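You operate a simulated robot arm through the tools that you are given. There is no shell and no other tool. Be economical: measure what you need, move in short steps, check, and stop when the job is done.

You run a simulated robot arm. Do the job below in one go: nothing can be reset, and whatever is moved stays where it is left.

Task
Put things in order on the top of the dining table. At the end: the red napkin ring from the top of the dining table stands where the cream polishing pad stood; the blue yeast box stands where the red napkin ring stood; the green glass from the top of the dining table is on the beige small board (marked "HERBS"); the blue water bottle stands where the green glass stood; the cream polishing pad stands where the blue water bottle stood; whatever was shut is shut again. Leave all else as you found it, and nothing knocked over.

Only the result counts: the job must be done as asked and must still hold three seconds after the hand-in. Knocking over, shifting, dropping, spilling or breaking anything else fails it.

Robot
A 7-joint arm with a two-finger parallel gripper, fixed in place. Base frame: the origin is at the foot of the arm, x ahead of it, y to its left, z up; the work surface is at about z = 0. Lengths are in mm, angles in degrees, forces in N, time in s.
With the tool pointing down near the work surface it reaches from about 240 to 620 mm from the base axis. Its first joint turns from -66.0 to 66.0 degrees. Payload 2.6 kg.
The TCP is the grasp point between the finger pads, 30 mm short of the fingertips. In the tool frame z runs along the fingers and y along their closing line. The gripper opens to 94 mm. The fingers are 28 mm wide and 10 mm thick; the gripper's body (50 by 96 mm) begins 55 mm behind the TCP.
Orientation is that of the tool frame in the base frame, as [roll, pitch, yaw] about the fixed x, y, z axes, in that order (R = Rz(yaw) Ry(pitch) Rx(roll)). With the fingers straight down and closing along the base's y, the tool's x points along the base's -x, its y along +y and its z along -z.

Tools
- The arm moves only by the tool move_arm. Its argument "moves" is a list of rows, each a list of 3 entries, a list of its own where there are three numbers: the shift along the tool's x, y, z in units of 20 mm (1.0 is 20 mm), then the turn, a rotation vector about the tool's x, y, z in units of 4 degrees (1.0 is 4 degrees), then the gripper command, from -1 (fully open) to 1 (shut), values between in proportion. In form: [[[x, y, z], [ax, ay, az], gripper], ...]. A call has 1 to 20 rows; each row shifts and turns the commanded pose from where the row before left it, along the tool's axes as they then stand. A call with a number of a shift or a turn outside -1 to 1 is refused whole. Each row takes 0.2 s and may step no farther than 50 mm and 8.6 degrees from the row before; otherwise, or with a gripper value out of range, the whole call is refused. A pose out of reach is approached as far as the arm can. The call stops where the force on the tool passes 40 N (or 10 N more than at its start, if that is more) or the arm is blocked; 0.2 s more then pass. The fingers move at their own pace (about 72 mm/s each) and stop on an object; they squeeze with about 35 N. The grip force told is the motor's: it shows also when the fingers shut on nothing. Time passes only in rows, and 0.2 s behind the last, so rows that do not move let the fingers close. The reply holds the time, the measured pose of the TCP, the force on the tool along the base axes, the opening and the grip force, in the units named above and with some noise.
- Cameras (640 x 400 px; columns grow to the right, rows downward): "scene" is fixed at [18.8, 417.1, 567.4]; the picture's right is [-0.90, -0.44, 0.00], its down [-0.23, 0.48, -0.85] and it looks along [0.37, -0.76, -0.53] (base axes); focal length 335 px, centre (320, 200). "wrist" rides on the gripper at [-37, 0, -58] in the tool frame; the picture's right is [0.00, -1.00, 0.00], its down [0.97, 0.00, -0.24] and it looks along [0.24, 0.00, 0.97] (tool axes); focal length 218 px, centre (320, 200).
- snapshot(camera): a new picture of that camera. No time passes.
- pixel_to_xyz(camera, pixels): for up to 12 pixels [column, row] of the newest picture of that camera ("zoom" is the newest enlarged one), the place [x, y, z] in the base frame of the surface seen there, good to about 2 mm. No time passes.
- zoom(camera, box): a new picture of the part [left, top, right, bottom] of that camera's present view, enlarged. No time passes.
- job_done(): hands the job in; it is judged then, once.

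Work in short steps. Measure before you move; look again where a grasp or a placing could have gone wrong, and mend it. You have 80 turns and 38 pictures in all, those below and enlarged ones among them. Open the gripper and draw the arm clear of the work before you hand the job in, unless the task says otherwise; then end with one line.

The tools are called by a JSON object that holds its "fn" and its "kwargs". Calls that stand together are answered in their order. move_arm: Moves the arm, as the interface text tells. Its arguments: {"type":"object","properties":{"moves":{"type":"array","items":{"type":"array"}}},"required":["moves"]} The other tools are called the same way: snapshot (camera) takes a picture; pixel_to_xyz (camera, pixels) gives the place of the surface under pixels of a picture; zoom (camera, box) takes an enlarged picture of a part of a camera's view; job_done () hands the job in.

At the start:

```text
t: 0.0
tool_pos: [278.8, -344.4, 293.8]
orientation: [180.0, 0.0, 179.9]
contact_force: [-0.2, 0.2, -0.5]
finger_gap: 93.9
finger_force: 0.0
```

scene: 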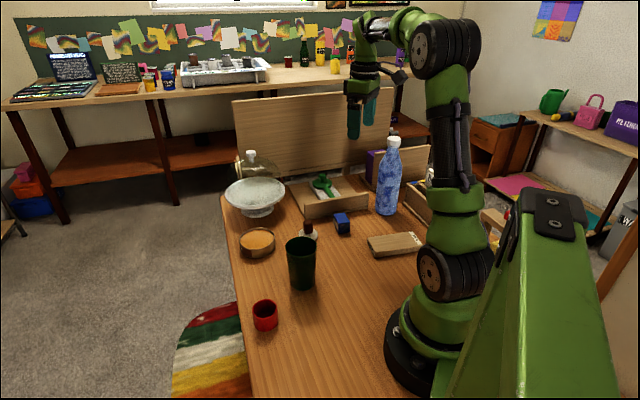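
wrist: 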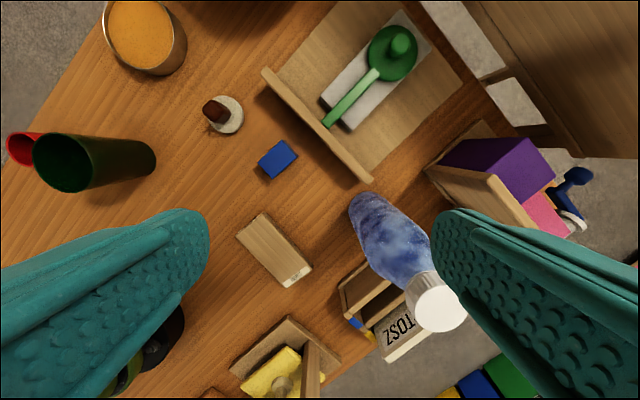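

The table holds a red ring (265,315), green glass (300,262), orange-topped pad or dish (257,242), blue box (342,222), bottle (388,180) and a board (395,243). I'll enlarge this area to identify the things.

{"fn": "zoom", "kwargs": {"camera": "scene", "box": [210, 130, 450, 280]}}

{"fn": "zoom", "kwargs": {"camera": "wrist", "box": [160, 0, 640, 300]}}

```text
2.67 times, centred on (330, 205) of scene
```

zoom: 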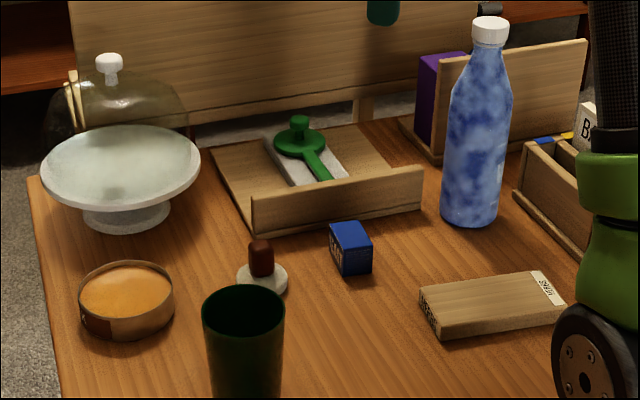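

```text
1.33 times, centred on (400, 150) of wrist
```

zoom: 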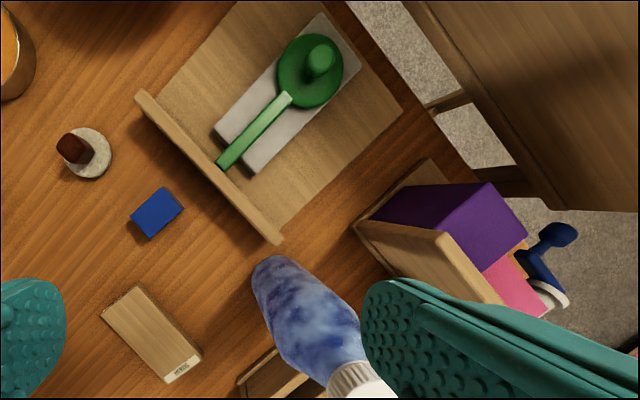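

I'll measure the main objects in both current pictures.

{"fn": "pixel_to_xyz", "kwargs": {"camera": "wrist", "pixels": [[223, 114], [213, 111], [263, 158], [296, 153], [278, 180], [264, 215], [238, 235], [287, 286], [311, 265], [358, 205], [440, 308], [150, 170]]}}

{"fn": "pixel_to_xyz", "kwargs": {"camera": "scene", "pixels": [[265, 302], [265, 328], [254, 313], [277, 313], [300, 239], [300, 288], [288, 265], [315, 265], [391, 140], [386, 212], [376, 190], [400, 190]]}}

```text
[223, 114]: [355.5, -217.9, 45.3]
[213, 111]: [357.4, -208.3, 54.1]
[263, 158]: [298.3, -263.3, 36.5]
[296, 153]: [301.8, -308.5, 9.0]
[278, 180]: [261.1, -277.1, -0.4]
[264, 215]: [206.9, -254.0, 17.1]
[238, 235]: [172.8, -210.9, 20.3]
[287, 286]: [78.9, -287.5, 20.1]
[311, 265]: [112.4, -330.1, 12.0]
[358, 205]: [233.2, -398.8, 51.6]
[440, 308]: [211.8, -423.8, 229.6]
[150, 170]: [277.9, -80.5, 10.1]
```

```text
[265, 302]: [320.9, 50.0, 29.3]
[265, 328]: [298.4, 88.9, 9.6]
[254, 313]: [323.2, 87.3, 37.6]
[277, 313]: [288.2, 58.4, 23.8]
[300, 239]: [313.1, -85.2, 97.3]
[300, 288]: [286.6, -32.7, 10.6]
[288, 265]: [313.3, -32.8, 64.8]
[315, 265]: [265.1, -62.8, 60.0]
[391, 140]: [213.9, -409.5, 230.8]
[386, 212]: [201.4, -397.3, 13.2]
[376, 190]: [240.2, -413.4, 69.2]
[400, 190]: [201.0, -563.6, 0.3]
```

The bottle stands next to the hand, so I lift first, then move over the middle of the table for a top view.

{"fn": "move_arm", "kwargs": {"moves": [[[0, 0, -1], [0, 0, 0], -1], [[0, 0, -1], [0, 0, 0], -1], [[0, 1, 0], [0, 0, 0], -1], [[0, 1, 0], [0, 0, 0], -1], [[0, 1, 0], [0, 0, 0], -1], [[0, 1, 0], [0, 0, 0], -1], [[0, 1, 0], [0, 0, 0], -1], [[0, 1, 0], [0, 0, 0], -1], [[0, 1, 0], [0, 0, 0], -1], [[0, 1, 0], [0, 0, 0], -1], [[0, 1, 0], [0, 0, 0], -1], [[0, 1, 0], [0, 0, 0], -1], [[0, 1, 0], [0, 0, 0], -1], [[-1, 1, 0], [0, 0, 0], -1], [[-1, 0, 0], [0, 0, 0], -1]]}}

{"fn": "snapshot", "kwargs": {"camera": "wrist"}}

```text
t: 3.2
tool_pos: [319.1, -104.7, 334.0]
orientation: [180.0, 0.0, 179.9]
contact_force: [1.0, 0.3, 0.3]
finger_gap: 94.0
finger_force: 0.0
```

```text
33 pictures are left
```

wrist: 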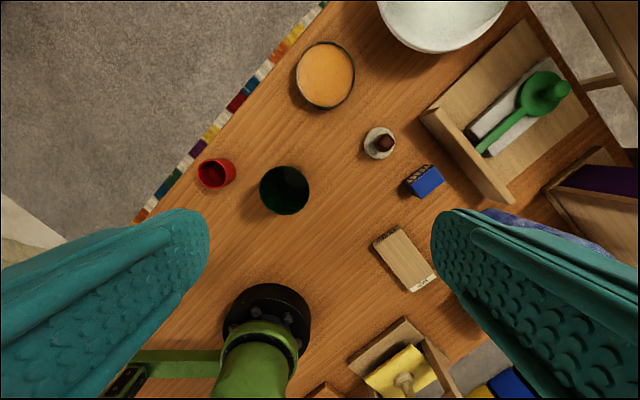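

The top view shows ring (216,172), glass (284,190), pad (379,142), box (424,181) and board (404,259). I'll enlarge it and measure.

{"fn": "zoom", "kwargs": {"camera": "wrist", "box": [180, 110, 340, 210]}}

{"fn": "pixel_to_xyz", "kwargs": {"camera": "zoom", "pixels": [[72, 240], [222, 240], [145, 188], [145, 305], [318, 315], [515, 315], [417, 222], [417, 418], [145, 260], [417, 330]]}}

{"fn": "zoom", "kwargs": {"camera": "wrist", "box": [340, 110, 500, 210]}}

```text
4.00 times, centred on (260, 160) of wrist
```

zoom: 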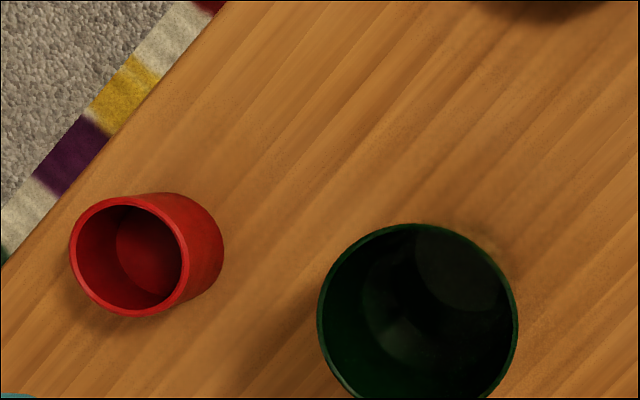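

```text
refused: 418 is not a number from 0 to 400
```

```text
4.00 times, centred on (420, 160) of wrist
```

zoom: 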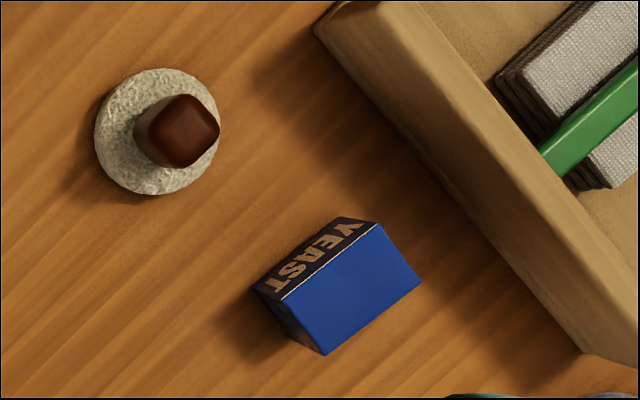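

Now I measure edges: pad and box in the enlarged picture, ring and glass rims in the wrist picture.

{"fn": "pixel_to_xyz", "kwargs": {"camera": "zoom", "pixels": [[97, 130], [150, 72], [155, 192], [215, 145], [187, 122], [187, 150], [340, 219], [378, 224], [418, 280], [325, 352], [284, 298], [254, 287]]}}

{"fn": "pixel_to_xyz", "kwargs": {"camera": "wrist", "pixels": [[198.2, 170], [211, 160], [226.4, 178], [215, 188.4], [260, 189], [308.8, 189], [284.2, 166.4], [284, 213.5], [286, 195], [230, 165], [217, 173], [381, 146]]}}

```text
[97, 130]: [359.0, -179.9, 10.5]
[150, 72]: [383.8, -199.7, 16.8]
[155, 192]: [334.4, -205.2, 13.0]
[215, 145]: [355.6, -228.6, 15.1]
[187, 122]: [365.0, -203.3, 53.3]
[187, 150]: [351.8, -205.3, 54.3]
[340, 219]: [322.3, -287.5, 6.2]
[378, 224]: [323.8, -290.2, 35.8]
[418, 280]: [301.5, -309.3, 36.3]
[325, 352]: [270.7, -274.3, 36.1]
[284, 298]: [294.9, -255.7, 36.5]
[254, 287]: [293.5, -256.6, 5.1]
```

```text
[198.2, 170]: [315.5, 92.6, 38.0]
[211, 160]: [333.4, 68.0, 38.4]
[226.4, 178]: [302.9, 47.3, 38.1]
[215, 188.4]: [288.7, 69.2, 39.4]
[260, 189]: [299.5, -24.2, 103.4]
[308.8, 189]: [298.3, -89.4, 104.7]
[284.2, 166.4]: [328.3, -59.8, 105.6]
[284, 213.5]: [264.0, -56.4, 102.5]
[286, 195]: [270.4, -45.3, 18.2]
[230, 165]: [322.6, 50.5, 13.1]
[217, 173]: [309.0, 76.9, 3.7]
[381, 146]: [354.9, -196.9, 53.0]
```

Ring centre ≈ (311,70), glass ≈ (297,-57), pad ≈ (358,-204), box ≈ (298,-282). Next I check the board, its surroundings and the bottle.

{"fn": "zoom", "kwargs": {"camera": "wrist", "box": [330, 210, 490, 310]}}

{"fn": "pixel_to_xyz", "kwargs": {"camera": "wrist", "pixels": [[391, 228], [374, 241], [409, 290], [432, 278], [405, 259], [406, 322], [425, 345], [348, 365], [412, 357], [404, 383], [512, 203], [421, 113]]}}

```text
4.00 times, centred on (410, 260) of wrist
```

zoom: 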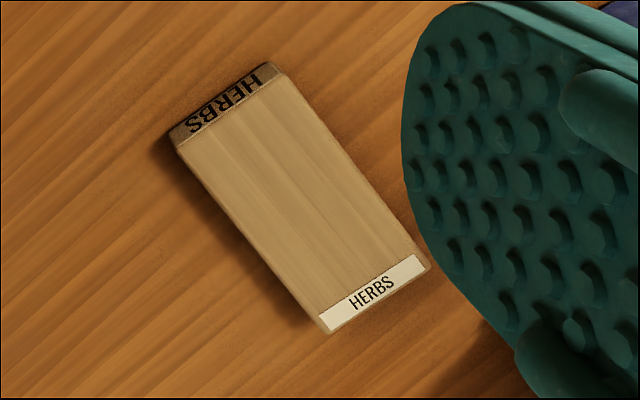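

```text
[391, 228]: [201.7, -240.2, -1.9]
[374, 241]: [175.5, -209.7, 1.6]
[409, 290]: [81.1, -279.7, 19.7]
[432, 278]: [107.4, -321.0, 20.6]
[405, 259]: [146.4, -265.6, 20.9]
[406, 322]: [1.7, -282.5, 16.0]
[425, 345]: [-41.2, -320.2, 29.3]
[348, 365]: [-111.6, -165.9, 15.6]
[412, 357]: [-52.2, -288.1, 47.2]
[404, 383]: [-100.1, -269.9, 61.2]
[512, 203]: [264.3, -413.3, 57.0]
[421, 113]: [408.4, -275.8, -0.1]
```

The board reads HERBS, centred about (143,-270) with its top at z 20. I'll align over the glass and descend to z ≈ 68 with the fingers closing along y.

{"fn": "move_arm", "kwargs": {"moves": [[[0.55, 0.8, 0], [0, 0, 0], -1], [[0.55, 0.8, 0], [0, 0, 0], -1], [[0, 0.8, 0], [0, 0, 0], -1], [[0, 0, 1], [0, 0, 0], -1], [[0, 0, 1], [0, 0, 0], -1], [[0, 0, 1], [0, 0, 0], -1], [[0, 0, 1], [0, 0, 0], -1], [[0, 0, 1], [0, 0, 0], -1], [[0, 0, 1], [0, 0, 0], -1], [[0, 0, 1], [0, 0, 0], -1], [[0, 0, 1], [0, 0, 0], -1], [[0, 0, 0], [0, 0, 0], -1]]}}

{"fn": "snapshot", "kwargs": {"camera": "wrist"}}

```text
t: 5.8
tool_pos: [297.8, -57.5, 174.8]
orientation: [-180.0, 0.0, 179.9]
contact_force: [0.0, -0.2, -0.3]
finger_gap: 93.8
finger_force: 0.1
```

```text
29 pictures are left
```

wrist: 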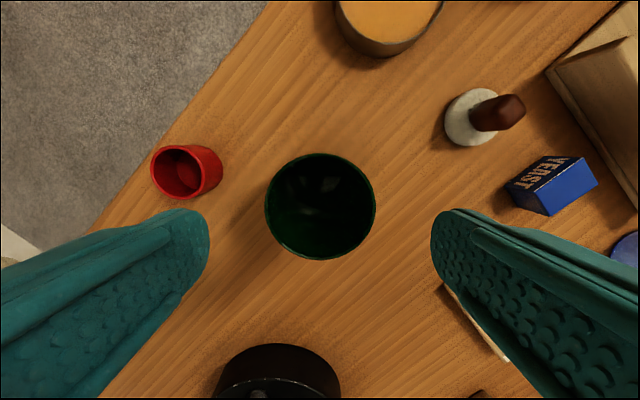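

The glass is centred at column 320 between the fingers. I descend to z ≈ 70 and close.

{"fn": "move_arm", "kwargs": {"moves": [[[0, 0, 1], [0, 0, 0], -1], [[0, 0, 1], [0, 0, 0], -1], [[0, 0, 1], [0, 0, 0], -1], [[0, 0, 1], [0, 0, 0], -1], [[0, 0, 1], [0, 0, 0], -1], [[0, 0, 0.25], [0, 0, 0], -1], [[0, 0, 0], [0, 0, 0], -0.2], [[0, 0, 0], [0, 0, 0], 1], [[0, 0, 0], [0, 0, 0], 1], [[0, 0, 0], [0, 0, 0], 1]]}}

```text
t: 8.0
tool_pos: [297.5, -56.5, 67.5]
orientation: [179.9, 0.0, -180.0]
contact_force: [0.3, 0.7, 0.3]
finger_gap: 68.3
finger_force: 34.6
```

The glass is gripped (gap 68). I lift 80 mm and carry it towards the board centre (143,-270).

{"fn": "move_arm", "kwargs": {"moves": [[[0, 0, -0.5], [0, 0, 0], 1], [[0, 0, -1], [0, 0, 0], 1], [[0, 0, -1], [0, 0, 0], 1], [[0, 0, -1], [0, 0, 0], 1], [[0, 0, -0.5], [0, 0, 0], 1], [[0.644, -0.8875, 0], [0, 0, 0], 1], [[0.644, -0.8875, 0], [0, 0, 0], 1], [[0.644, -0.8875, 0], [0, 0, 0], 1], [[0.644, -0.8875, 0], [0, 0, 0], 1], [[0.644, -0.8875, 0], [0, 0, 0], 1], [[0.644, -0.8875, 0], [0, 0, 0], 1], [[0.644, -0.8875, 0], [0, 0, 0], 1], [[0.644, -0.8875, 0], [0, 0, 0], 1], [[0.644, -0.8875, 0], [0, 0, 0], 1], [[0.644, -0.8875, 0], [0, 0, 0], 1], [[0.644, -0.8875, 0], [0, 0, 0], 1], [[0.644, -0.8875, 0], [0, 0, 0], 1], [[0, 0, 0], [0, 0, 0], 1]]}}

{"fn": "snapshot", "kwargs": {"camera": "scene"}}

```text
t: 11.8
tool_pos: [141.2, -270.9, 149.6]
orientation: [-180.0, -0.1, 180.0]
contact_force: [-0.2, 0.0, -2.5]
finger_gap: 67.5
finger_force: 35.4
```

```text
28 pictures are left
```

scene: 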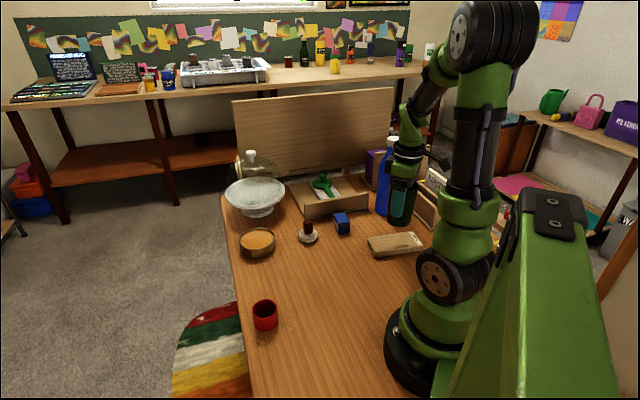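

The glass hangs above the board. I re-measure the board's top edges in the scene view to confirm the centre before lowering.

{"fn": "zoom", "kwargs": {"camera": "scene", "box": [340, 180, 468, 260]}}

{"fn": "pixel_to_xyz", "kwargs": {"camera": "zoom", "pixels": [[145, 297], [370, 262], [420, 320], [185, 345], [280, 305], [260, 282], [310, 329]]}}

```text
5.00 times, centred on (404, 220) of scene
```

zoom: 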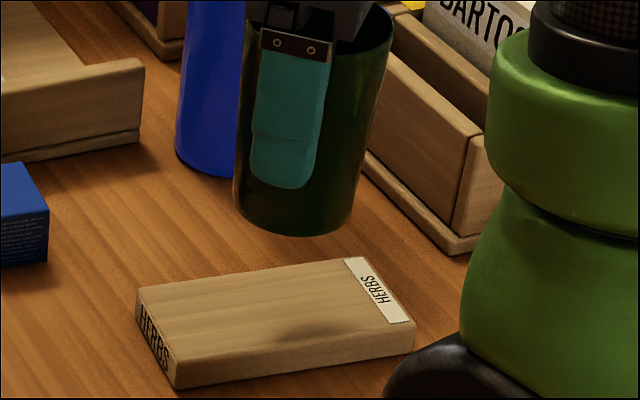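

```text
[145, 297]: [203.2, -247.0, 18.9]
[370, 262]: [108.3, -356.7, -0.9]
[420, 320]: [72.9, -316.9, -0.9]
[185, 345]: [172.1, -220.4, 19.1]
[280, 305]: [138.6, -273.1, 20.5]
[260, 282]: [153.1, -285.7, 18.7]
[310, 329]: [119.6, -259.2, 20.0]
```

The board centre comes out at (142,-270). I lower about 60 mm, to just above the board top.

{"fn": "move_arm", "kwargs": {"moves": [[[0, 0, 1], [0, 0, 0], 1], [[0, 0, 1], [0, 0, 0], 1], [[0, 0, 0.5], [0, 0, 0], 1], [[0, 0, 0.3], [0, 0, 0], 1], [[0, 0, 0.15], [0, 0, 0], 1], [[0, 0, 0], [0, 0, 0], 1]]}}

```text
t: 13.2
tool_pos: [143.1, -270.2, 90.2]
orientation: [180.0, 0.0, 180.0]
contact_force: [0.6, -0.4, -3.0]
finger_gap: 67.6
finger_force: 35.0
```

No contact yet (Fz -3, the carried weight). I go down in small steps until it touches.

{"fn": "move_arm", "kwargs": {"moves": [[[0, 0, 0.06], [0, 0, 0], 1], [[0, 0, 0.05], [0, 0, 0], 1], [[0, 0, 0], [0, 0, 0], 1]]}}

{"fn": "zoom", "kwargs": {"camera": "scene", "box": [340, 180, 468, 260]}}

```text
t: 14.0
tool_pos: [142.2, -270.6, 89.3]
orientation: [-180.0, 0.0, 179.9]
contact_force: [0.1, -0.5, -1.8]
finger_gap: 67.7
finger_force: 34.1
```

```text
5.00 times, centred on (404, 220) of scene
```

zoom: 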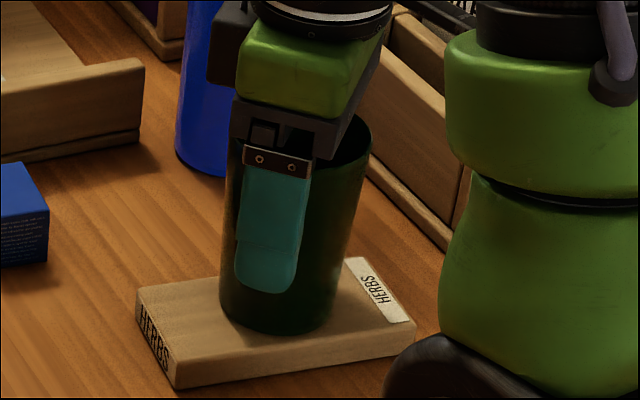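

The glass is at or just above the board and well centred. One more small step, then release.

{"fn": "move_arm", "kwargs": {"moves": [[[0, 0, 0.06], [0, 0, 0], 1], [[0, 0, 0], [0, 0, 0], 1]]}}

```text
t: 14.6
tool_pos: [143.2, -271.5, 89.0]
orientation: [-179.9, 0.1, 180.0]
contact_force: [-0.4, 0.7, 13.9]
finger_gap: 67.7
finger_force: 34.9
```

Fz of +13.9 shows contact. I release and rise well clear, to above bottle height.

{"fn": "move_arm", "kwargs": {"moves": [[[0, 0, -0.03], [0, 0, 0], 0.3], [[0, 0, 0], [0, 0, 0], -0.6], [[0, 0, 0], [0, 0, 0], -1], [[0, 0, 0], [0, 0, 0], -1], [[0, 0, -0.5], [0, 0, 0], -1], [[0, 0, -1], [0, 0, 0], -1], [[0, 0, -1], [0, 0, 0], -1], [[0, 0, -1], [0, 0, 0], -1], [[0, 0, -1], [0, 0, 0], -1], [[0, 0, -1], [0, 0, 0], -1], [[0, 0, -1], [0, 0, 0], -1], [[0, 0, -1], [0, 0, 0], -1], [[0, 0, -1], [0, 0, 0], -1], [[0, 0, -1], [0, 0, 0], -1], [[0, 0, -1], [0, 0, 0], -1], [[0, 0, -1], [0, 0, 0], -1], [[0, 0, -1], [0, 0, 0], -1]]}}

{"fn": "snapshot", "kwargs": {"camera": "scene"}}

{"fn": "snapshot", "kwargs": {"camera": "wrist"}}

```text
t: 18.2
tool_pos: [141.5, -271.4, 336.9]
orientation: [-179.9, -0.1, -180.0]
contact_force: [-0.1, 0.1, -0.7]
finger_gap: 94.0
finger_force: 0.0
```

```text
25 pictures are left
```

scene: 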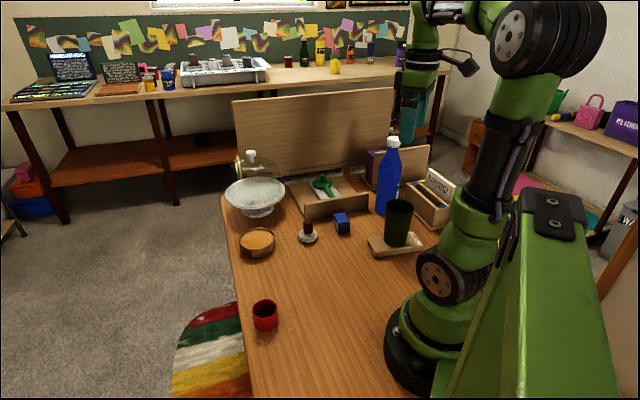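

```text
24 pictures are left
```

wrist: 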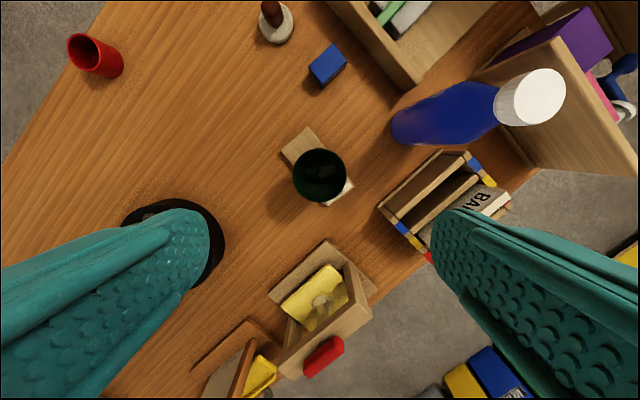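

The glass stands on the board. Now the bottle: I enlarge and measure its cap and base.

{"fn": "zoom", "kwargs": {"camera": "scene", "box": [340, 125, 468, 225]}}

{"fn": "pixel_to_xyz", "kwargs": {"camera": "wrist", "pixels": [[545, 70], [540, 122], [520, 95], [563, 95], [540, 95], [510, 100], [480, 110], [440, 115], [395, 125]]}}

{"fn": "pixel_to_xyz", "kwargs": {"camera": "scene", "pixels": [[392, 138], [392, 147], [392, 155], [389, 175], [386, 195], [385, 213], [377, 195], [395, 195], [387, 143], [398, 143]]}}

```text
4.00 times, centred on (404, 175) of scene
```

zoom: 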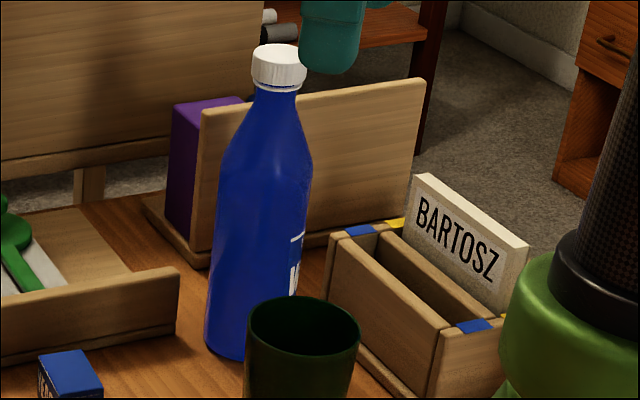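

```text
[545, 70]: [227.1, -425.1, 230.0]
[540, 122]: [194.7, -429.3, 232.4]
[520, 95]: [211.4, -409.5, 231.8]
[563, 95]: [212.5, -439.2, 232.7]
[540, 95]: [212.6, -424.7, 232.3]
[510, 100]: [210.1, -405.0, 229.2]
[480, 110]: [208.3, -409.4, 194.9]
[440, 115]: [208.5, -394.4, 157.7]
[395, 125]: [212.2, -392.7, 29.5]
```

```text
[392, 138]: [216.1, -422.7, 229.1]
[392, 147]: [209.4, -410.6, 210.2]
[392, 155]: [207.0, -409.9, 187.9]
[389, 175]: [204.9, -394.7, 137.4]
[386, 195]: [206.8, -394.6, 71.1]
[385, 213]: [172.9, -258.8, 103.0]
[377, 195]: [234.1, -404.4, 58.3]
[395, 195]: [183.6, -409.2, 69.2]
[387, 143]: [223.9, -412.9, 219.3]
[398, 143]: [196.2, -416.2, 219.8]
```

The cap is centred near (211,-425), about 30 mm wide, top z 232. Before descending I check how tall the neighbours are.

{"fn": "pixel_to_xyz", "kwargs": {"camera": "scene", "pixels": [[392, 153], [420, 149], [445, 145], [388, 152], [386, 148], [370, 151], [445, 170], [470, 186], [425, 205], [303, 205], [384, 183], [330, 210]]}}

{"fn": "pixel_to_xyz", "kwargs": {"camera": "wrist", "pixels": [[565, 45], [620, 140], [480, 75], [410, 82], [420, 75], [330, 5], [500, 190], [385, 205], [465, 155], [570, 20], [530, 60]]}}

```text
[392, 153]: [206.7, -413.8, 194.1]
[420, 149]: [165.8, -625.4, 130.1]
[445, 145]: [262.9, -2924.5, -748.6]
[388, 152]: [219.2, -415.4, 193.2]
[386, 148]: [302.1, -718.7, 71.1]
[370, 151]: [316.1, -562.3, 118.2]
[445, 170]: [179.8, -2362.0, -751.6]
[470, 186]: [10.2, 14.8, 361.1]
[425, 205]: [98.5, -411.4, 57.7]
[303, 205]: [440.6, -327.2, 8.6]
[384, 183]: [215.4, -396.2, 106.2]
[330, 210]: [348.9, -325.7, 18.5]
```

```text
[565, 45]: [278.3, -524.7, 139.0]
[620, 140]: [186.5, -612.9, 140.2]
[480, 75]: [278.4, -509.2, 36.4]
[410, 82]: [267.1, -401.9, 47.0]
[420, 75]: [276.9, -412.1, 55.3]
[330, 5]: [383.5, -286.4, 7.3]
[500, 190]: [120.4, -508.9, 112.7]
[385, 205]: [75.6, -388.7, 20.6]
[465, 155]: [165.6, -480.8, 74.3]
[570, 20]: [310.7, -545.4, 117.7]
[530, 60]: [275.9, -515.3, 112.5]
```

All neighbours are below z 145, so it's safe. I move over the cap and down to tip level for a check.

{"fn": "move_arm", "kwargs": {"moves": [[[-0.434, -0.96, 0], [0, 0, 0], -1], [[-0.434, -0.96, 0], [0, 0, 0], -1], [[-0.434, -0.96, 0], [0, 0, 0], -1], [[-0.434, -0.96, 0], [0, 0, 0], -1], [[-0.434, -0.96, 0], [0, 0, 0], -1], [[-0.434, -0.96, 0], [0, 0, 0], -1], [[-0.434, -0.96, 0], [0, 0, 0], -1], [[-0.434, -0.96, 0], [0, 0, 0], -1], [[0, 0, 1], [0, 0, 0], -1], [[0, 0, 1], [0, 0, 0], -1], [[0, 0, 0.9], [0, 0, 0], -1], [[0, 0, 0], [0, 0, 0], -1]]}}

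{"fn": "snapshot", "kwargs": {"camera": "wrist"}}

```text
t: 20.8
tool_pos: [212.9, -425.0, 279.5]
orientation: [-180.0, 0.1, -180.0]
contact_force: [0.0, 0.5, -0.2]
finger_gap: 93.8
finger_force: 0.1
```

```text
22 pictures are left
```

wrist: 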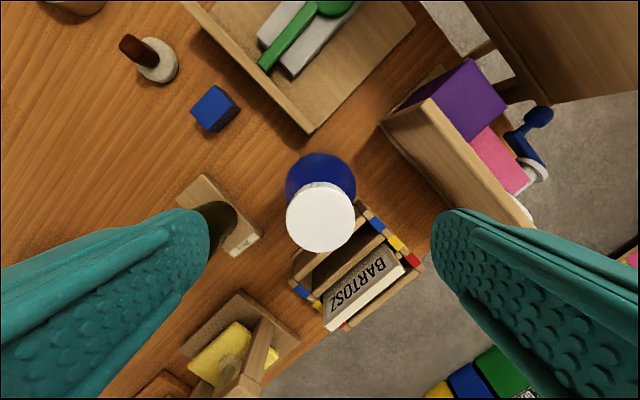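

The cap is at columns 286–355, so it's centred. I check its x extent and the bottle's foot.

{"fn": "pixel_to_xyz", "kwargs": {"camera": "wrist", "pixels": [[321, 185], [321, 250], [288, 216], [353, 216], [321, 217], [286, 178], [355, 178], [321, 155]]}}

```text
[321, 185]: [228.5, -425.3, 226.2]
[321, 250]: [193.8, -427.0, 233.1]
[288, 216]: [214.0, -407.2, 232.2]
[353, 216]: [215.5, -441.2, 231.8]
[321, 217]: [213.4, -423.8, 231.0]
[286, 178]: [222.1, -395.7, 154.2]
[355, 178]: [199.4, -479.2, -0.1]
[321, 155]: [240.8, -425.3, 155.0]
```

Cap centre ≈ (212,-425), matching the TCP. I descend to z ≈ 218 and close.

{"fn": "move_arm", "kwargs": {"moves": [[[0, 0, 1], [0, 0, 0], -1], [[0, 0, 1], [0, 0, 0], -1], [[0, 0, 1], [0, 0, 0], -1], [[0, 0, 0], [0, 0, 0], -0.2], [[0, 0, 0], [0, 0, 0], 0.1], [[0, 0, 0], [0, 0, 0], 1], [[0, 0, 0], [0, 0, 0], 1], [[0, 0, 0], [0, 0, 0], 1]]}}

```text
t: 22.6
tool_pos: [211.9, -424.2, 220.2]
orientation: [180.0, 0.0, -180.0]
contact_force: [0.8, -1.9, 0.1]
finger_gap: 33.9
finger_force: 35.1
```

Gripped on the cap (33.9 mm). I lift slowly by 10 mm to check weight and slip.

{"fn": "move_arm", "kwargs": {"moves": [[[0, 0, -0.15], [0, 0, 0], 1], [[0, 0, -0.25], [0, 0, 0], 1], [[0, 0, -0.3], [0, 0, 0], 1], [[0, 0, -0.3], [0, 0, 0], 1], [[0, 0, 0], [0, 0, 0], 1]]}}

{"fn": "zoom", "kwargs": {"camera": "scene", "box": [340, 125, 468, 225]}}

```text
t: 23.8
tool_pos: [212.0, -424.4, 238.4]
orientation: [-180.0, 0.1, 180.0]
contact_force: [-0.6, 0.4, -4.5]
finger_gap: 33.6
finger_force: 35.4
```

```text
4.00 times, centred on (404, 175) of scene
```

zoom: 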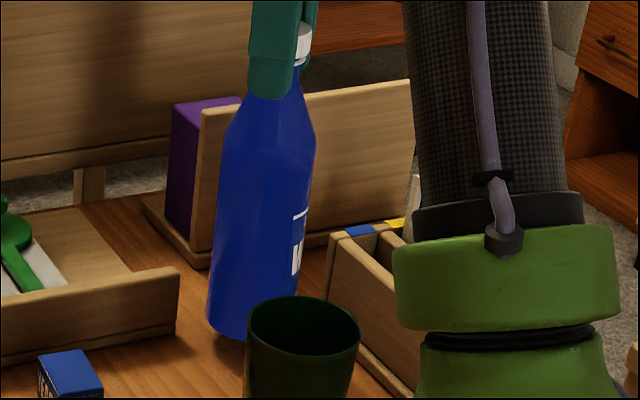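

The bottle is off the table, upright, about 0.45 kg. I lift to z ≈ 290 and carry towards (297.5,-56.7) in even steps.

{"fn": "move_arm", "kwargs": {"moves": [[[0, 0, -0.6], [0, 0, 0], 1], [[0, 0, -0.8], [0, 0, 0], 1], [[0, 0, -0.8], [0, 0, 0], 1], [[0, 0, -0.4], [0, 0, 0], 1], [[-0.1, 0.4, 0], [0, 0, 0], 1], [[-0.186, 0.8, 0], [0, 0, 0], 1], [[-0.186, 0.8, 0], [0, 0, 0], 1], [[-0.186, 0.8, 0], [0, 0, 0], 1], [[-0.186, 0.8, 0], [0, 0, 0], 1], [[-0.186, 0.8, 0], [0, 0, 0], 1], [[-0.186, 0.8, 0], [0, 0, 0], 1], [[-0.186, 0.8, 0], [0, 0, 0], 1], [[-0.186, 0.8, 0], [0, 0, 0], 1], [[-0.186, 0.8, 0], [0, 0, 0], 1], [[-0.186, 0.8, 0], [0, 0, 0], 1], [[-0.186, 0.8, 0], [0, 0, 0], 1], [[-0.186, 0.8, 0], [0, 0, 0], 1], [[-0.186, 0.8, 0], [0, 0, 0], 1], [[-0.186, 0.8, 0], [0, 0, 0], 1]]}}

```text
t: 27.8
tool_pos: [266.1, -191.3, 291.7]
orientation: [-180.0, 0.0, -180.0]
contact_force: [-0.4, -0.3, -3.2]
finger_gap: 33.7
finger_force: 34.7
```

Steady. I finish the traverse and lower to about 5 mm above the table.

{"fn": "move_arm", "kwargs": {"moves": [[[-0.186, 0.8, 0], [0, 0, 0], 1], [[-0.186, 0.8, 0], [0, 0, 0], 1], [[-0.186, 0.8, 0], [0, 0, 0], 1], [[-0.186, 0.8, 0], [0, 0, 0], 1], [[-0.186, 0.8, 0], [0, 0, 0], 1], [[-0.186, 0.8, 0], [0, 0, 0], 1], [[-0.186, 0.8, 0], [0, 0, 0], 1], [[-0.186, 0.8, 0], [0, 0, 0], 1], [[-0.08, 0.33, 0], [0, 0, 0], 1], [[0, 0, 0], [0, 0, 0], 1], [[0, 0, 0.6], [0, 0, 0], 1], [[0, 0, 0.8], [0, 0, 0], 1], [[0, 0, 0.8], [0, 0, 0], 1], [[0, 0, 0.6], [0, 0, 0], 1], [[0, 0, 0.4], [0, 0, 0], 1], [[0, 0, 0.1], [0, 0, 0], 1], [[0, 0, 0], [0, 0, 0], 1]]}}

{"fn": "snapshot", "kwargs": {"camera": "scene"}}

```text
t: 31.4
tool_pos: [297.9, -57.0, 225.3]
orientation: [179.9, 0.0, -179.9]
contact_force: [-0.2, 0.3, -3.1]
finger_gap: 33.8
finger_force: 35.2
```

```text
20 pictures are left
```

scene: 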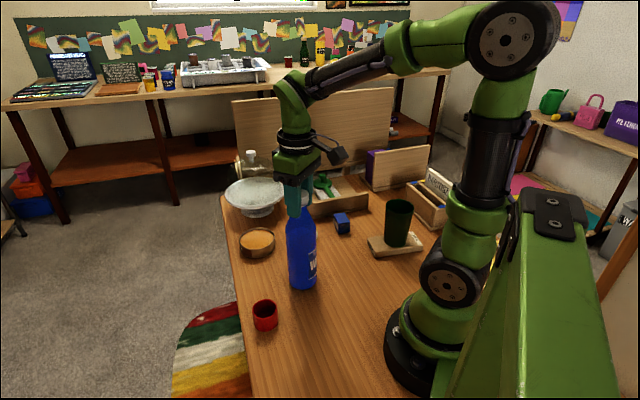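

The bottle is upright over the glass's old place. I lower the last few mm gently until it touches.

{"fn": "move_arm", "kwargs": {"moves": [[[0, 0, 0.1], [0, 0, 0], 1], [[0, 0, 0.08], [0, 0, 0], 1], [[0, 0, 0.04], [0, 0, 0], 1], [[0, 0, 0], [0, 0, 0], 1]]}}

```text
t: 32.4
tool_pos: [297.2, -56.9, 220.6]
orientation: [-180.0, 0.1, -179.9]
contact_force: [-0.9, -0.7, -1.1]
finger_gap: 33.9
finger_force: 34.9
```

{"fn": "move_arm", "kwargs": {"moves": [[[0, 0, 0.04], [0, 0, 0], 1], [[0, 0, 0], [0, 0, 0], 1]]}}

```text
t: 33.0
tool_pos: [298.2, -57.5, 221.2]
orientation: [179.9, 0.1, 179.9]
contact_force: [0.1, 0.1, 1.5]
finger_gap: 33.6
finger_force: 34.8
```

The load has left the hand (Fz +1.5), so the bottle rests on the table. I open slowly and rise straight up.

{"fn": "move_arm", "kwargs": {"moves": [[[0, 0, 0], [0, 0, 0], 0.2], [[0, 0, 0], [0, 0, 0], -0.3], [[0, 0, 0], [0, 0, 0], -1], [[0, 0, 0], [0, 0, 0], -1], [[0, 0, -0.5], [0, 0, 0], -1], [[0, 0, -1], [0, 0, 0], -1], [[0, 0, -1], [0, 0, 0], -1], [[0, 0, -1], [0, 0, 0], -1], [[0, 0, -1], [0, 0, 0], -1], [[0, 0, 0], [0, 0, 0], -1]]}}

{"fn": "snapshot", "kwargs": {"camera": "wrist"}}

```text
t: 35.2
tool_pos: [297.4, -57.5, 310.3]
orientation: [-180.0, -0.1, 180.0]
contact_force: [0.3, 0.5, -0.4]
finger_gap: 93.9
finger_force: 0.1
```

```text
19 pictures are left
```

wrist: 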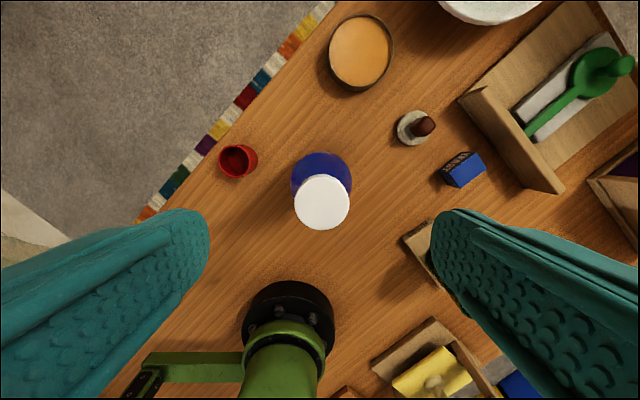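

The bottle stands well at the glass's old place. Next the pad: I move above (358,-204) and down to z ≈ 150 for a closer look.

{"fn": "move_arm", "kwargs": {"moves": [[[-0.379, -0.916, 0], [0, 0, 0], -1], [[-0.379, -0.916, 0], [0, 0, 0], -1], [[-0.379, -0.916, 0], [0, 0, 0], -1], [[-0.379, -0.916, 0], [0, 0, 0], -1], [[-0.379, -0.916, 0], [0, 0, 0], -1], [[-0.379, -0.916, 0], [0, 0, 0], -1], [[-0.379, -0.916, 0], [0, 0, 0], -1], [[-0.379, -0.916, 0], [0, 0, 0], -1], [[0, 0, 1], [0, 0, 0], -1], [[0, 0, 1], [0, 0, 0], -1], [[0, 0, 1], [0, 0, 0], -1], [[0, 0, 1], [0, 0, 0], -1], [[0, 0, 1], [0, 0, 0], -1], [[0, 0, 1], [0, 0, 0], -1], [[0, 0, 1], [0, 0, 0], -1], [[0, 0, 1], [0, 0, 0], -1], [[0, 0, 0], [0, 0, 0], -1]]}}

{"fn": "snapshot", "kwargs": {"camera": "wrist"}}

```text
t: 38.8
tool_pos: [358.1, -203.2, 151.3]
orientation: [-180.0, 0.0, 179.9]
contact_force: [-0.2, -0.4, 0.7]
finger_gap: 94.0
finger_force: 0.0
```

```text
18 pictures are left
```

wrist: 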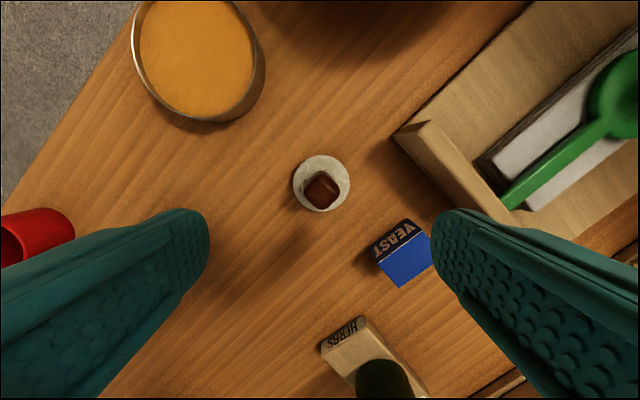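

The pad is at (321,183), centred between the fingers. I enlarge it to see the knob's turn.

{"fn": "zoom", "kwargs": {"camera": "wrist", "box": [272, 150, 368, 210]}}

{"fn": "pixel_to_xyz", "kwargs": {"camera": "zoom", "pixels": [[140, 220], [520, 220], [330, 40], [320, 395], [330, 240], [240, 260], [430, 250], [330, 160], [330, 320]]}}

```text
6.67 times, centred on (320, 180) of wrist
```

zoom: 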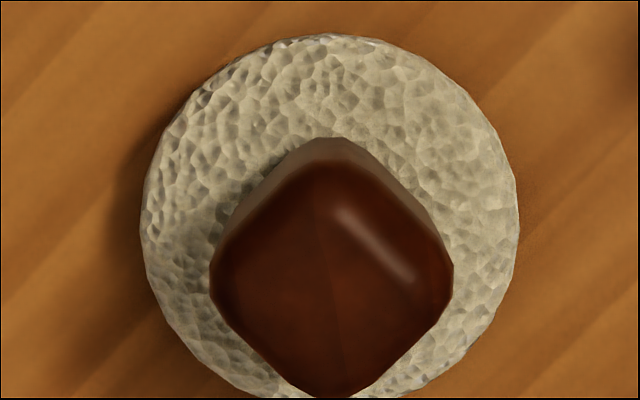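

```text
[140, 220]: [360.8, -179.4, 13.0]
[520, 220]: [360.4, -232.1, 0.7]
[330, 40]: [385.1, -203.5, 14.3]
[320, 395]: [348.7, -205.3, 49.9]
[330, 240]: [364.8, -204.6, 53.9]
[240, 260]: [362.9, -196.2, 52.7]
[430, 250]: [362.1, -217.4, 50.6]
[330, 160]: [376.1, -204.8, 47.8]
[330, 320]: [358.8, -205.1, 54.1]
```

The knob's flats lie at about 45°, turned like the table. I turn the hand 40° so the fingers close across the flats, with about 60 mm opening, and descend to z ≈ 48.

{"fn": "move_arm", "kwargs": {"moves": [[[-0.1, -0.075, 0], [0, 0, -1], -0.28], [[0, 0, 0], [0, 0, -1], -0.28], [[0, 0, 0], [0, 0, -1], -0.28], [[0, 0, 0], [0, 0, -1], -0.28], [[0, 0, 0], [0, 0, -1], -0.28], [[0, 0, 0], [0, 0, -1], -0.28], [[0, 0, 0], [0, 0, -1], -0.28], [[0, 0, 0], [0, 0, -1], -0.28], [[0, 0, 0], [0, 0, -1], -0.28], [[0, 0, 0], [0, 0, -1], -0.28], [[0, 0, 1], [0, 0, 0], -0.28], [[0, 0, 1], [0, 0, 0], -0.28], [[0, 0, 0], [0, 0, 0], -0.28]]}}

{"fn": "snapshot", "kwargs": {"camera": "wrist"}}

```text
t: 41.6
tool_pos: [358.5, -204.8, 109.9]
orientation: [-179.9, 0.0, -140.0]
contact_force: [0.4, -0.3, -0.3]
finger_gap: 60.3
finger_force: 0.0
```

```text
16 pictures are left
```

wrist: 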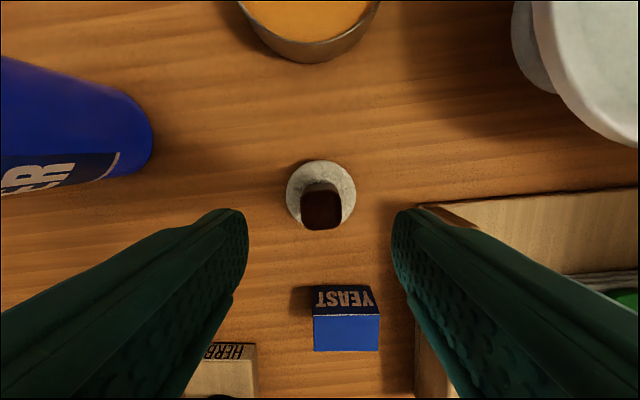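

The knob is square to the fingers now, centred at column 321. I check its centre once more.

{"fn": "pixel_to_xyz", "kwargs": {"camera": "wrist", "pixels": [[303, 210], [340, 210], [321, 194], [321, 227], [321, 210], [321, 163]]}}

```text
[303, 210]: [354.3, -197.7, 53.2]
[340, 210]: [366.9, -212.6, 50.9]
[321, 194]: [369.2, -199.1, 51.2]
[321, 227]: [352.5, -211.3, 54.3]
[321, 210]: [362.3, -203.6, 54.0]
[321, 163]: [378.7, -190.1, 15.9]
```

Centre (360.5,-205). I descend to z ≈ 48 and close on the knob.

{"fn": "move_arm", "kwargs": {"moves": [[[0, 0, 1], [0, 0, 0], -0.28], [[0, 0, 1], [0, 0, 0], -0.28], [[0, 0, 0.9], [0, 0, 0], -0.28], [[0, 0, 0.15], [0, 0, 0], -0.28], [[0, 0, 0], [0, 0, 0], 0.2], [[0, 0, 0], [0, 0, 0], 1], [[0, 0, 0], [0, 0, 0], 1], [[0, 0, 0], [0, 0, 0], 1]]}}

```text
t: 43.4
tool_pos: [360.1, -206.1, 48.2]
orientation: [-180.0, 0.0, -140.0]
contact_force: [-0.3, 0.4, -0.4]
finger_gap: 27.5
finger_force: 35.2
```

The knob is gripped. I lift 100 mm so the pad clears the box and tray, then carry it over to (212,-425).

{"fn": "move_arm", "kwargs": {"moves": [[[0, 0, -0.4], [0, 0, 0], 1], [[0, 0, -0.9], [0, 0, 0], 1], [[0, 0, -1], [0, 0, 0], 1], [[0, 0, -1], [0, 0, 0], 1], [[0, 0, -1], [0, 0, 0], 1], [[0, 0, -0.7], [0, 0, 0], 1], [[0.909, -0.259, 0], [0, 0, 0], 1], [[0.909, -0.259, 0], [0, 0, 0], 1], [[0.909, -0.259, 0], [0, 0, 0], 1], [[0.909, -0.259, 0], [0, 0, 0], 1], [[0.909, -0.259, 0], [0, 0, 0], 1], [[0.909, -0.259, 0], [0, 0, 0], 1], [[0.909, -0.259, 0], [0, 0, 0], 1], [[0.909, -0.259, 0], [0, 0, 0], 1], [[0.909, -0.259, 0], [0, 0, 0], 1], [[0.909, -0.259, 0], [0, 0, 0], 1], [[0.909, -0.259, 0], [0, 0, 0], 1], [[0.909, -0.259, 0], [0, 0, 0], 1], [[0.909, -0.259, 0], [0, 0, 0], 1], [[0.909, -0.259, 0], [0, 0, 0], 1]]}}

{"fn": "snapshot", "kwargs": {"camera": "scene"}}

```text
t: 47.6
tool_pos: [211.9, -424.1, 148.9]
orientation: [180.0, 0.0, -140.0]
contact_force: [-0.6, 0.6, -0.7]
finger_gap: 27.2
finger_force: 35.2
```

```text
15 pictures are left
```

scene: 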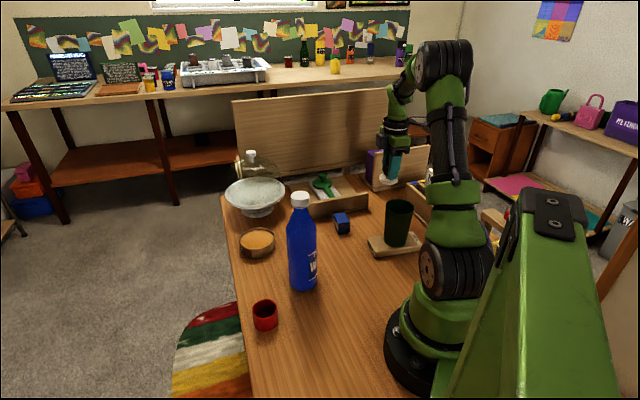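

Scene view shows the hand over the target. I check that the pad is still held with the wrist camera.

{"fn": "snapshot", "kwargs": {"camera": "wrist"}}

```text
14 pictures are left
```

wrist: 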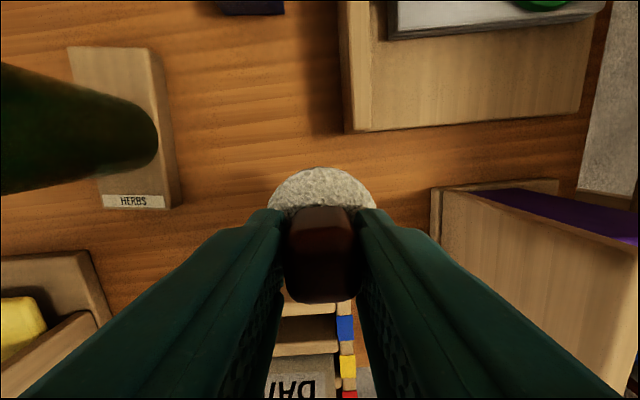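

The pad is held level. I lower to about 3 mm above the table.

{"fn": "move_arm", "kwargs": {"moves": [[[0, 0, 0.8], [0, 0, 0], 1], [[0, 0, 1], [0, 0, 0], 1], [[0, 0, 1], [0, 0, 0], 1], [[0, 0, 1], [0, 0, 0], 1], [[0, 0, 0.8], [0, 0, 0], 1], [[0, 0, 0.25], [0, 0, 0], 1], [[0, 0, 0.1], [0, 0, 0], 1], [[0, 0, 0], [0, 0, 0], 1]]}}

```text
t: 49.4
tool_pos: [211.4, -424.6, 51.1]
orientation: [179.9, 0.0, -140.0]
contact_force: [-0.3, -0.9, -0.2]
finger_gap: 27.2
finger_force: 34.5
```

{"fn": "move_arm", "kwargs": {"moves": [[[0, 0, 0.08], [0, 0, 0], 1], [[0, 0, 0.06], [0, 0, 0], 1], [[0, 0, 0], [0, 0, 0], 1]]}}

```text
t: 50.2
tool_pos: [210.5, -425.1, 48.9]
orientation: [180.0, 0.0, -140.0]
contact_force: [-0.2, 1.6, 7.0]
finger_gap: 27.0
finger_force: 34.4
```

Contact (Fz 7). I release to a moderate opening and rise.

{"fn": "move_arm", "kwargs": {"moves": [[[0, 0, -0.03], [0, 0, 0], 0.1], [[0, 0, 0], [0, 0, 0], -0.28], [[0, 0, 0], [0, 0, 0], -0.28], [[0, 0, -0.5], [0, 0, 0], -0.28], [[0, 0, -1], [0, 0, 0], -0.28], [[0, 0, -1], [0, 0, 0], -0.28], [[0, 0, -1], [0, 0, 0], -0.28], [[0, 0, -1], [0, 0, 0], -0.28], [[0, 0, -1], [0, 0, 0], -0.28], [[0, 0, -1], [0, 0, 0], -0.28], [[0, 0, -1], [0, 0, 0], -0.28], [[0, 0, -1], [0, 0, 0], -0.28], [[0, 0, -1], [0, 0, 0], -0.28], [[0, 0, -1], [0, 0, 0], -0.28], [[0, 0, -1], [0, 0, 0], -0.28], [[0, 0, -1], [0, 0, 0], -0.28], [[0, 0, -1], [0, 0, 0], -0.28]]}}

{"fn": "snapshot", "kwargs": {"camera": "wrist"}}

```text
t: 53.8
tool_pos: [212.0, -424.9, 317.7]
orientation: [-180.0, 0.1, -140.0]
contact_force: [0.4, 0.2, -0.1]
finger_gap: 60.2
finger_force: 0.1
```

```text
13 pictures are left
```

wrist: 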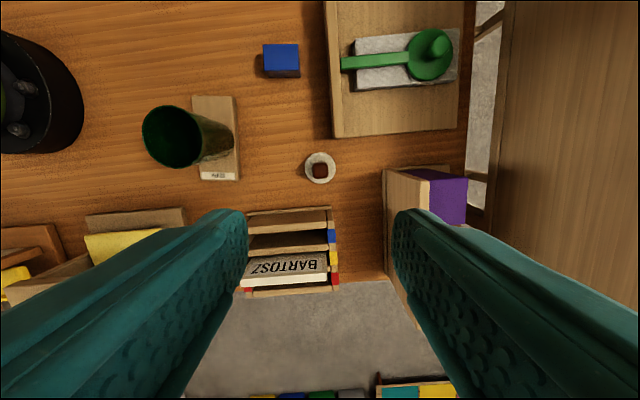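

The pad stands at the bottle's old place. Keeping this hand turn and height, I travel to above the ring at (311,70).

{"fn": "move_arm", "kwargs": {"moves": [[[-0.985, 0.789, 0], [0, 0, 0], -0.28], [[-0.985, 0.789, 0], [0, 0, 0], -0.28], [[-0.985, 0.789, 0], [0, 0, 0], -0.28], [[-0.985, 0.789, 0], [0, 0, 0], -0.28], [[-0.985, 0.789, 0], [0, 0, 0], -0.28], [[-0.985, 0.789, 0], [0, 0, 0], -0.28], [[-0.985, 0.789, 0], [0, 0, 0], -0.28], [[-0.985, 0.789, 0], [0, 0, 0], -0.28], [[-0.985, 0.789, 0], [0, 0, 0], -0.28], [[-0.985, 0.789, 0], [0, 0, 0], -0.28], [[-0.985, 0.789, 0], [0, 0, 0], -0.28], [[-0.985, 0.789, 0], [0, 0, 0], -0.28], [[-0.985, 0.789, 0], [0, 0, 0], -0.28], [[-0.985, 0.789, 0], [0, 0, 0], -0.28], [[-0.985, 0.789, 0], [0, 0, 0], -0.28], [[-0.985, 0.789, 0], [0, 0, 0], -0.28], [[-0.985, 0.789, 0], [0, 0, 0], -0.28], [[-0.985, 0.789, 0], [0, 0, 0], -0.28], [[-0.985, 0.789, 0], [0, 0, 0], -0.28], [[-0.985, 0.789, 0], [0, 0, 0], -0.28]]}}

```text
t: 58.0
tool_pos: [310.9, 67.7, 319.0]
orientation: [-180.0, 0.0, -140.0]
contact_force: [0.0, 0.5, -0.4]
finger_gap: 60.0
finger_force: 0.0
```

Now I descend to z ≈ 140 with about 75 mm opening and look.

{"fn": "move_arm", "kwargs": {"moves": [[[0, 0, 1], [0, 0, 0], -0.6], [[0, 0, 1], [0, 0, 0], -0.6], [[0, 0, 1], [0, 0, 0], -0.6], [[0, 0, 1], [0, 0, 0], -0.6], [[0, 0, 1], [0, 0, 0], -0.6], [[0, 0, 1], [0, 0, 0], -0.6], [[0, 0, 1], [0, 0, 0], -0.6], [[0, 0, 1], [0, 0, 0], -0.6], [[0, 0, 1], [0, 0, 0], -0.6], [[0, 0, 0], [0, 0, 0], -0.6]]}}

{"fn": "snapshot", "kwargs": {"camera": "wrist"}}

{"fn": "snapshot", "kwargs": {"camera": "scene"}}

```text
t: 60.2
tool_pos: [309.8, 69.8, 137.9]
orientation: [-180.0, 0.1, -140.0]
contact_force: [-0.5, 0.2, 0.1]
finger_gap: 75.4
finger_force: 0.0
```

```text
12 pictures are left
```

wrist: 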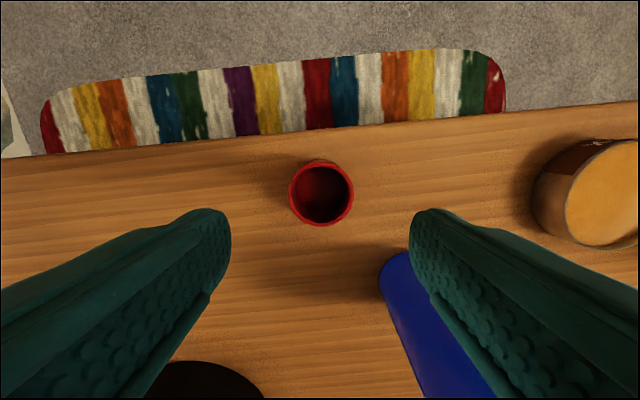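

```text
11 pictures are left
```

scene: 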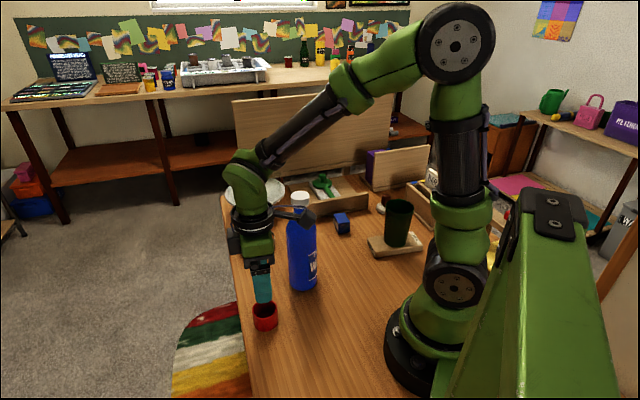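

A dark bracket on the wrist reaches towards the bottle near (300,212) in the scene picture. I measure it before going lower.

{"fn": "zoom", "kwargs": {"camera": "scene", "box": [210, 160, 370, 260]}}

{"fn": "pixel_to_xyz", "kwargs": {"camera": "scene", "pixels": [[285, 212], [295, 213], [305, 214], [312, 220], [300, 197], [300, 209], [265, 265], [300, 250]]}}

{"fn": "pixel_to_xyz", "kwargs": {"camera": "wrist", "pixels": [[290, 194], [351, 194], [321, 166], [321, 222], [321, 195]]}}

```text
4.00 times, centred on (290, 210) of scene
```

zoom: 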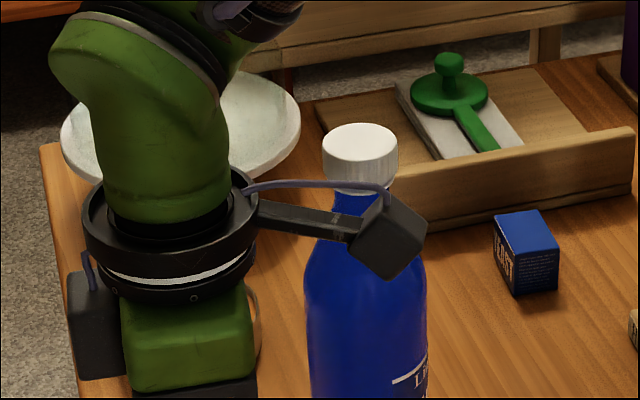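

```text
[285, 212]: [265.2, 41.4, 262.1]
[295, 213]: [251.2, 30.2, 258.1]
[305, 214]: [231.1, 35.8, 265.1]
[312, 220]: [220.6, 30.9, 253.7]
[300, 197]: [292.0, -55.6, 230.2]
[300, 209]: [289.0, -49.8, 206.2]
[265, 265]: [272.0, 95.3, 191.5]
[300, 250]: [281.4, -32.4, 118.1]
```

```text
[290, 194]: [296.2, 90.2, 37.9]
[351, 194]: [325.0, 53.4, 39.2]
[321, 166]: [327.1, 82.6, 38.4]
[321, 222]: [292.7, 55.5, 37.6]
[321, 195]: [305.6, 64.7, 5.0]
```

The bracket end (220,31,254) keeps over 80 mm from the bottle, so going straight down is safe. Ring centre ≈ (310,70); I descend to z ≈ 36 and close.

{"fn": "move_arm", "kwargs": {"moves": [[[0, 0, 1], [0, 0, 0], -0.6], [[0, 0, 1], [0, 0, 0], -0.6], [[0, 0, 1], [0, 0, 0], -0.6], [[0, 0, 1], [0, 0, 0], -0.6], [[0, 0, 0.9], [0, 0, 0], -0.6], [[0, 0, 0.2], [0, 0, 0], -0.6], [[0, 0, 0], [0, 0, 0], -0.1], [[0, 0, 0], [0, 0, 0], 1], [[0, 0, 0], [0, 0, 0], 1], [[0, 0, 0], [0, 0, 0], 1]]}}

```text
t: 62.4
tool_pos: [311.6, 70.1, 36.9]
orientation: [180.0, -0.1, -140.0]
contact_force: [0.2, 0.0, 0.5]
finger_gap: 47.8
finger_force: 35.2
```

The ring is gripped (47.8 mm). I lift it to z ≈ 300 so it can pass well above the bottle.

{"fn": "move_arm", "kwargs": {"moves": [[[0, 0, -0.4], [0, 0, 0], 1], [[0, 0, -0.9], [0, 0, 0], 1], [[0, 0, -1], [0, 0, 0], 1], [[0, 0, -1], [0, 0, 0], 1], [[0, 0, -1], [0, 0, 0], 1], [[0, 0, -1], [0, 0, 0], 1], [[0, 0, -1], [0, 0, 0], 1], [[0, 0, -1], [0, 0, 0], 1], [[0, 0, -1], [0, 0, 0], 1], [[0, 0, -1], [0, 0, 0], 1], [[0, 0, -1], [0, 0, 0], 1], [[0, 0, -1], [0, 0, 0], 1], [[0, 0, -1], [0, 0, 0], 1], [[0, 0, -0.9], [0, 0, 0], 1], [[0, 0, 0], [0, 0, 0], 1]]}}

```text
t: 65.6
tool_pos: [311.1, 71.0, 301.9]
orientation: [180.0, 0.0, -140.0]
contact_force: [0.6, -0.1, -0.8]
finger_gap: 47.7
finger_force: 34.7
```

The ring is still held (47.7). I traverse to above the pad's old place (359.5,-204.7).

{"fn": "move_arm", "kwargs": {"moves": [[[0.537, -0.929, 0], [0, 0, 0], 1], [[0.537, -0.929, 0], [0, 0, 0], 1], [[0.537, -0.929, 0], [0, 0, 0], 1], [[0.537, -0.929, 0], [0, 0, 0], 1], [[0.537, -0.929, 0], [0, 0, 0], 1], [[0.537, -0.929, 0], [0, 0, 0], 1], [[0.537, -0.929, 0], [0, 0, 0], 1], [[0.537, -0.929, 0], [0, 0, 0], 1], [[0.537, -0.929, 0], [0, 0, 0], 1], [[0.537, -0.929, 0], [0, 0, 0], 1], [[0.537, -0.929, 0], [0, 0, 0], 1], [[0.537, -0.929, 0], [0, 0, 0], 1], [[0.537, -0.929, 0], [0, 0, 0], 1], [[0, 0, 0], [0, 0, 0], 1]]}}

```text
t: 68.6
tool_pos: [359.1, -203.6, 299.0]
orientation: [-180.0, 0.1, -139.9]
contact_force: [0.2, -0.1, -0.9]
finger_gap: 47.7
finger_force: 35.1
```

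In place. I descend to about 5 mm above the table.

{"fn": "move_arm", "kwargs": {"moves": [[[0, 0, 1], [0, 0, 0], 1], [[0, 0, 1], [0, 0, 0], 1], [[0, 0, 1], [0, 0, 0], 1], [[0, 0, 1], [0, 0, 0], 1], [[0, 0, 1], [0, 0, 0], 1], [[0, 0, 1], [0, 0, 0], 1], [[0, 0, 1], [0, 0, 0], 1], [[0, 0, 1], [0, 0, 0], 1], [[0, 0, 1], [0, 0, 0], 1], [[0, 0, 1], [0, 0, 0], 1], [[0, 0, 1], [0, 0, 0], 1], [[0, 0, 1], [0, 0, 0], 1], [[0, 0, 0.6], [0, 0, 0], 1], [[0, 0, 0.3], [0, 0, 0], 1], [[0, 0, 0], [0, 0, 0], 1]]}}

```text
t: 71.8
tool_pos: [358.8, -203.0, 42.0]
orientation: [-180.0, 0.0, -140.0]
contact_force: [-0.1, -0.6, -0.6]
finger_gap: 47.3
finger_force: 34.5
```

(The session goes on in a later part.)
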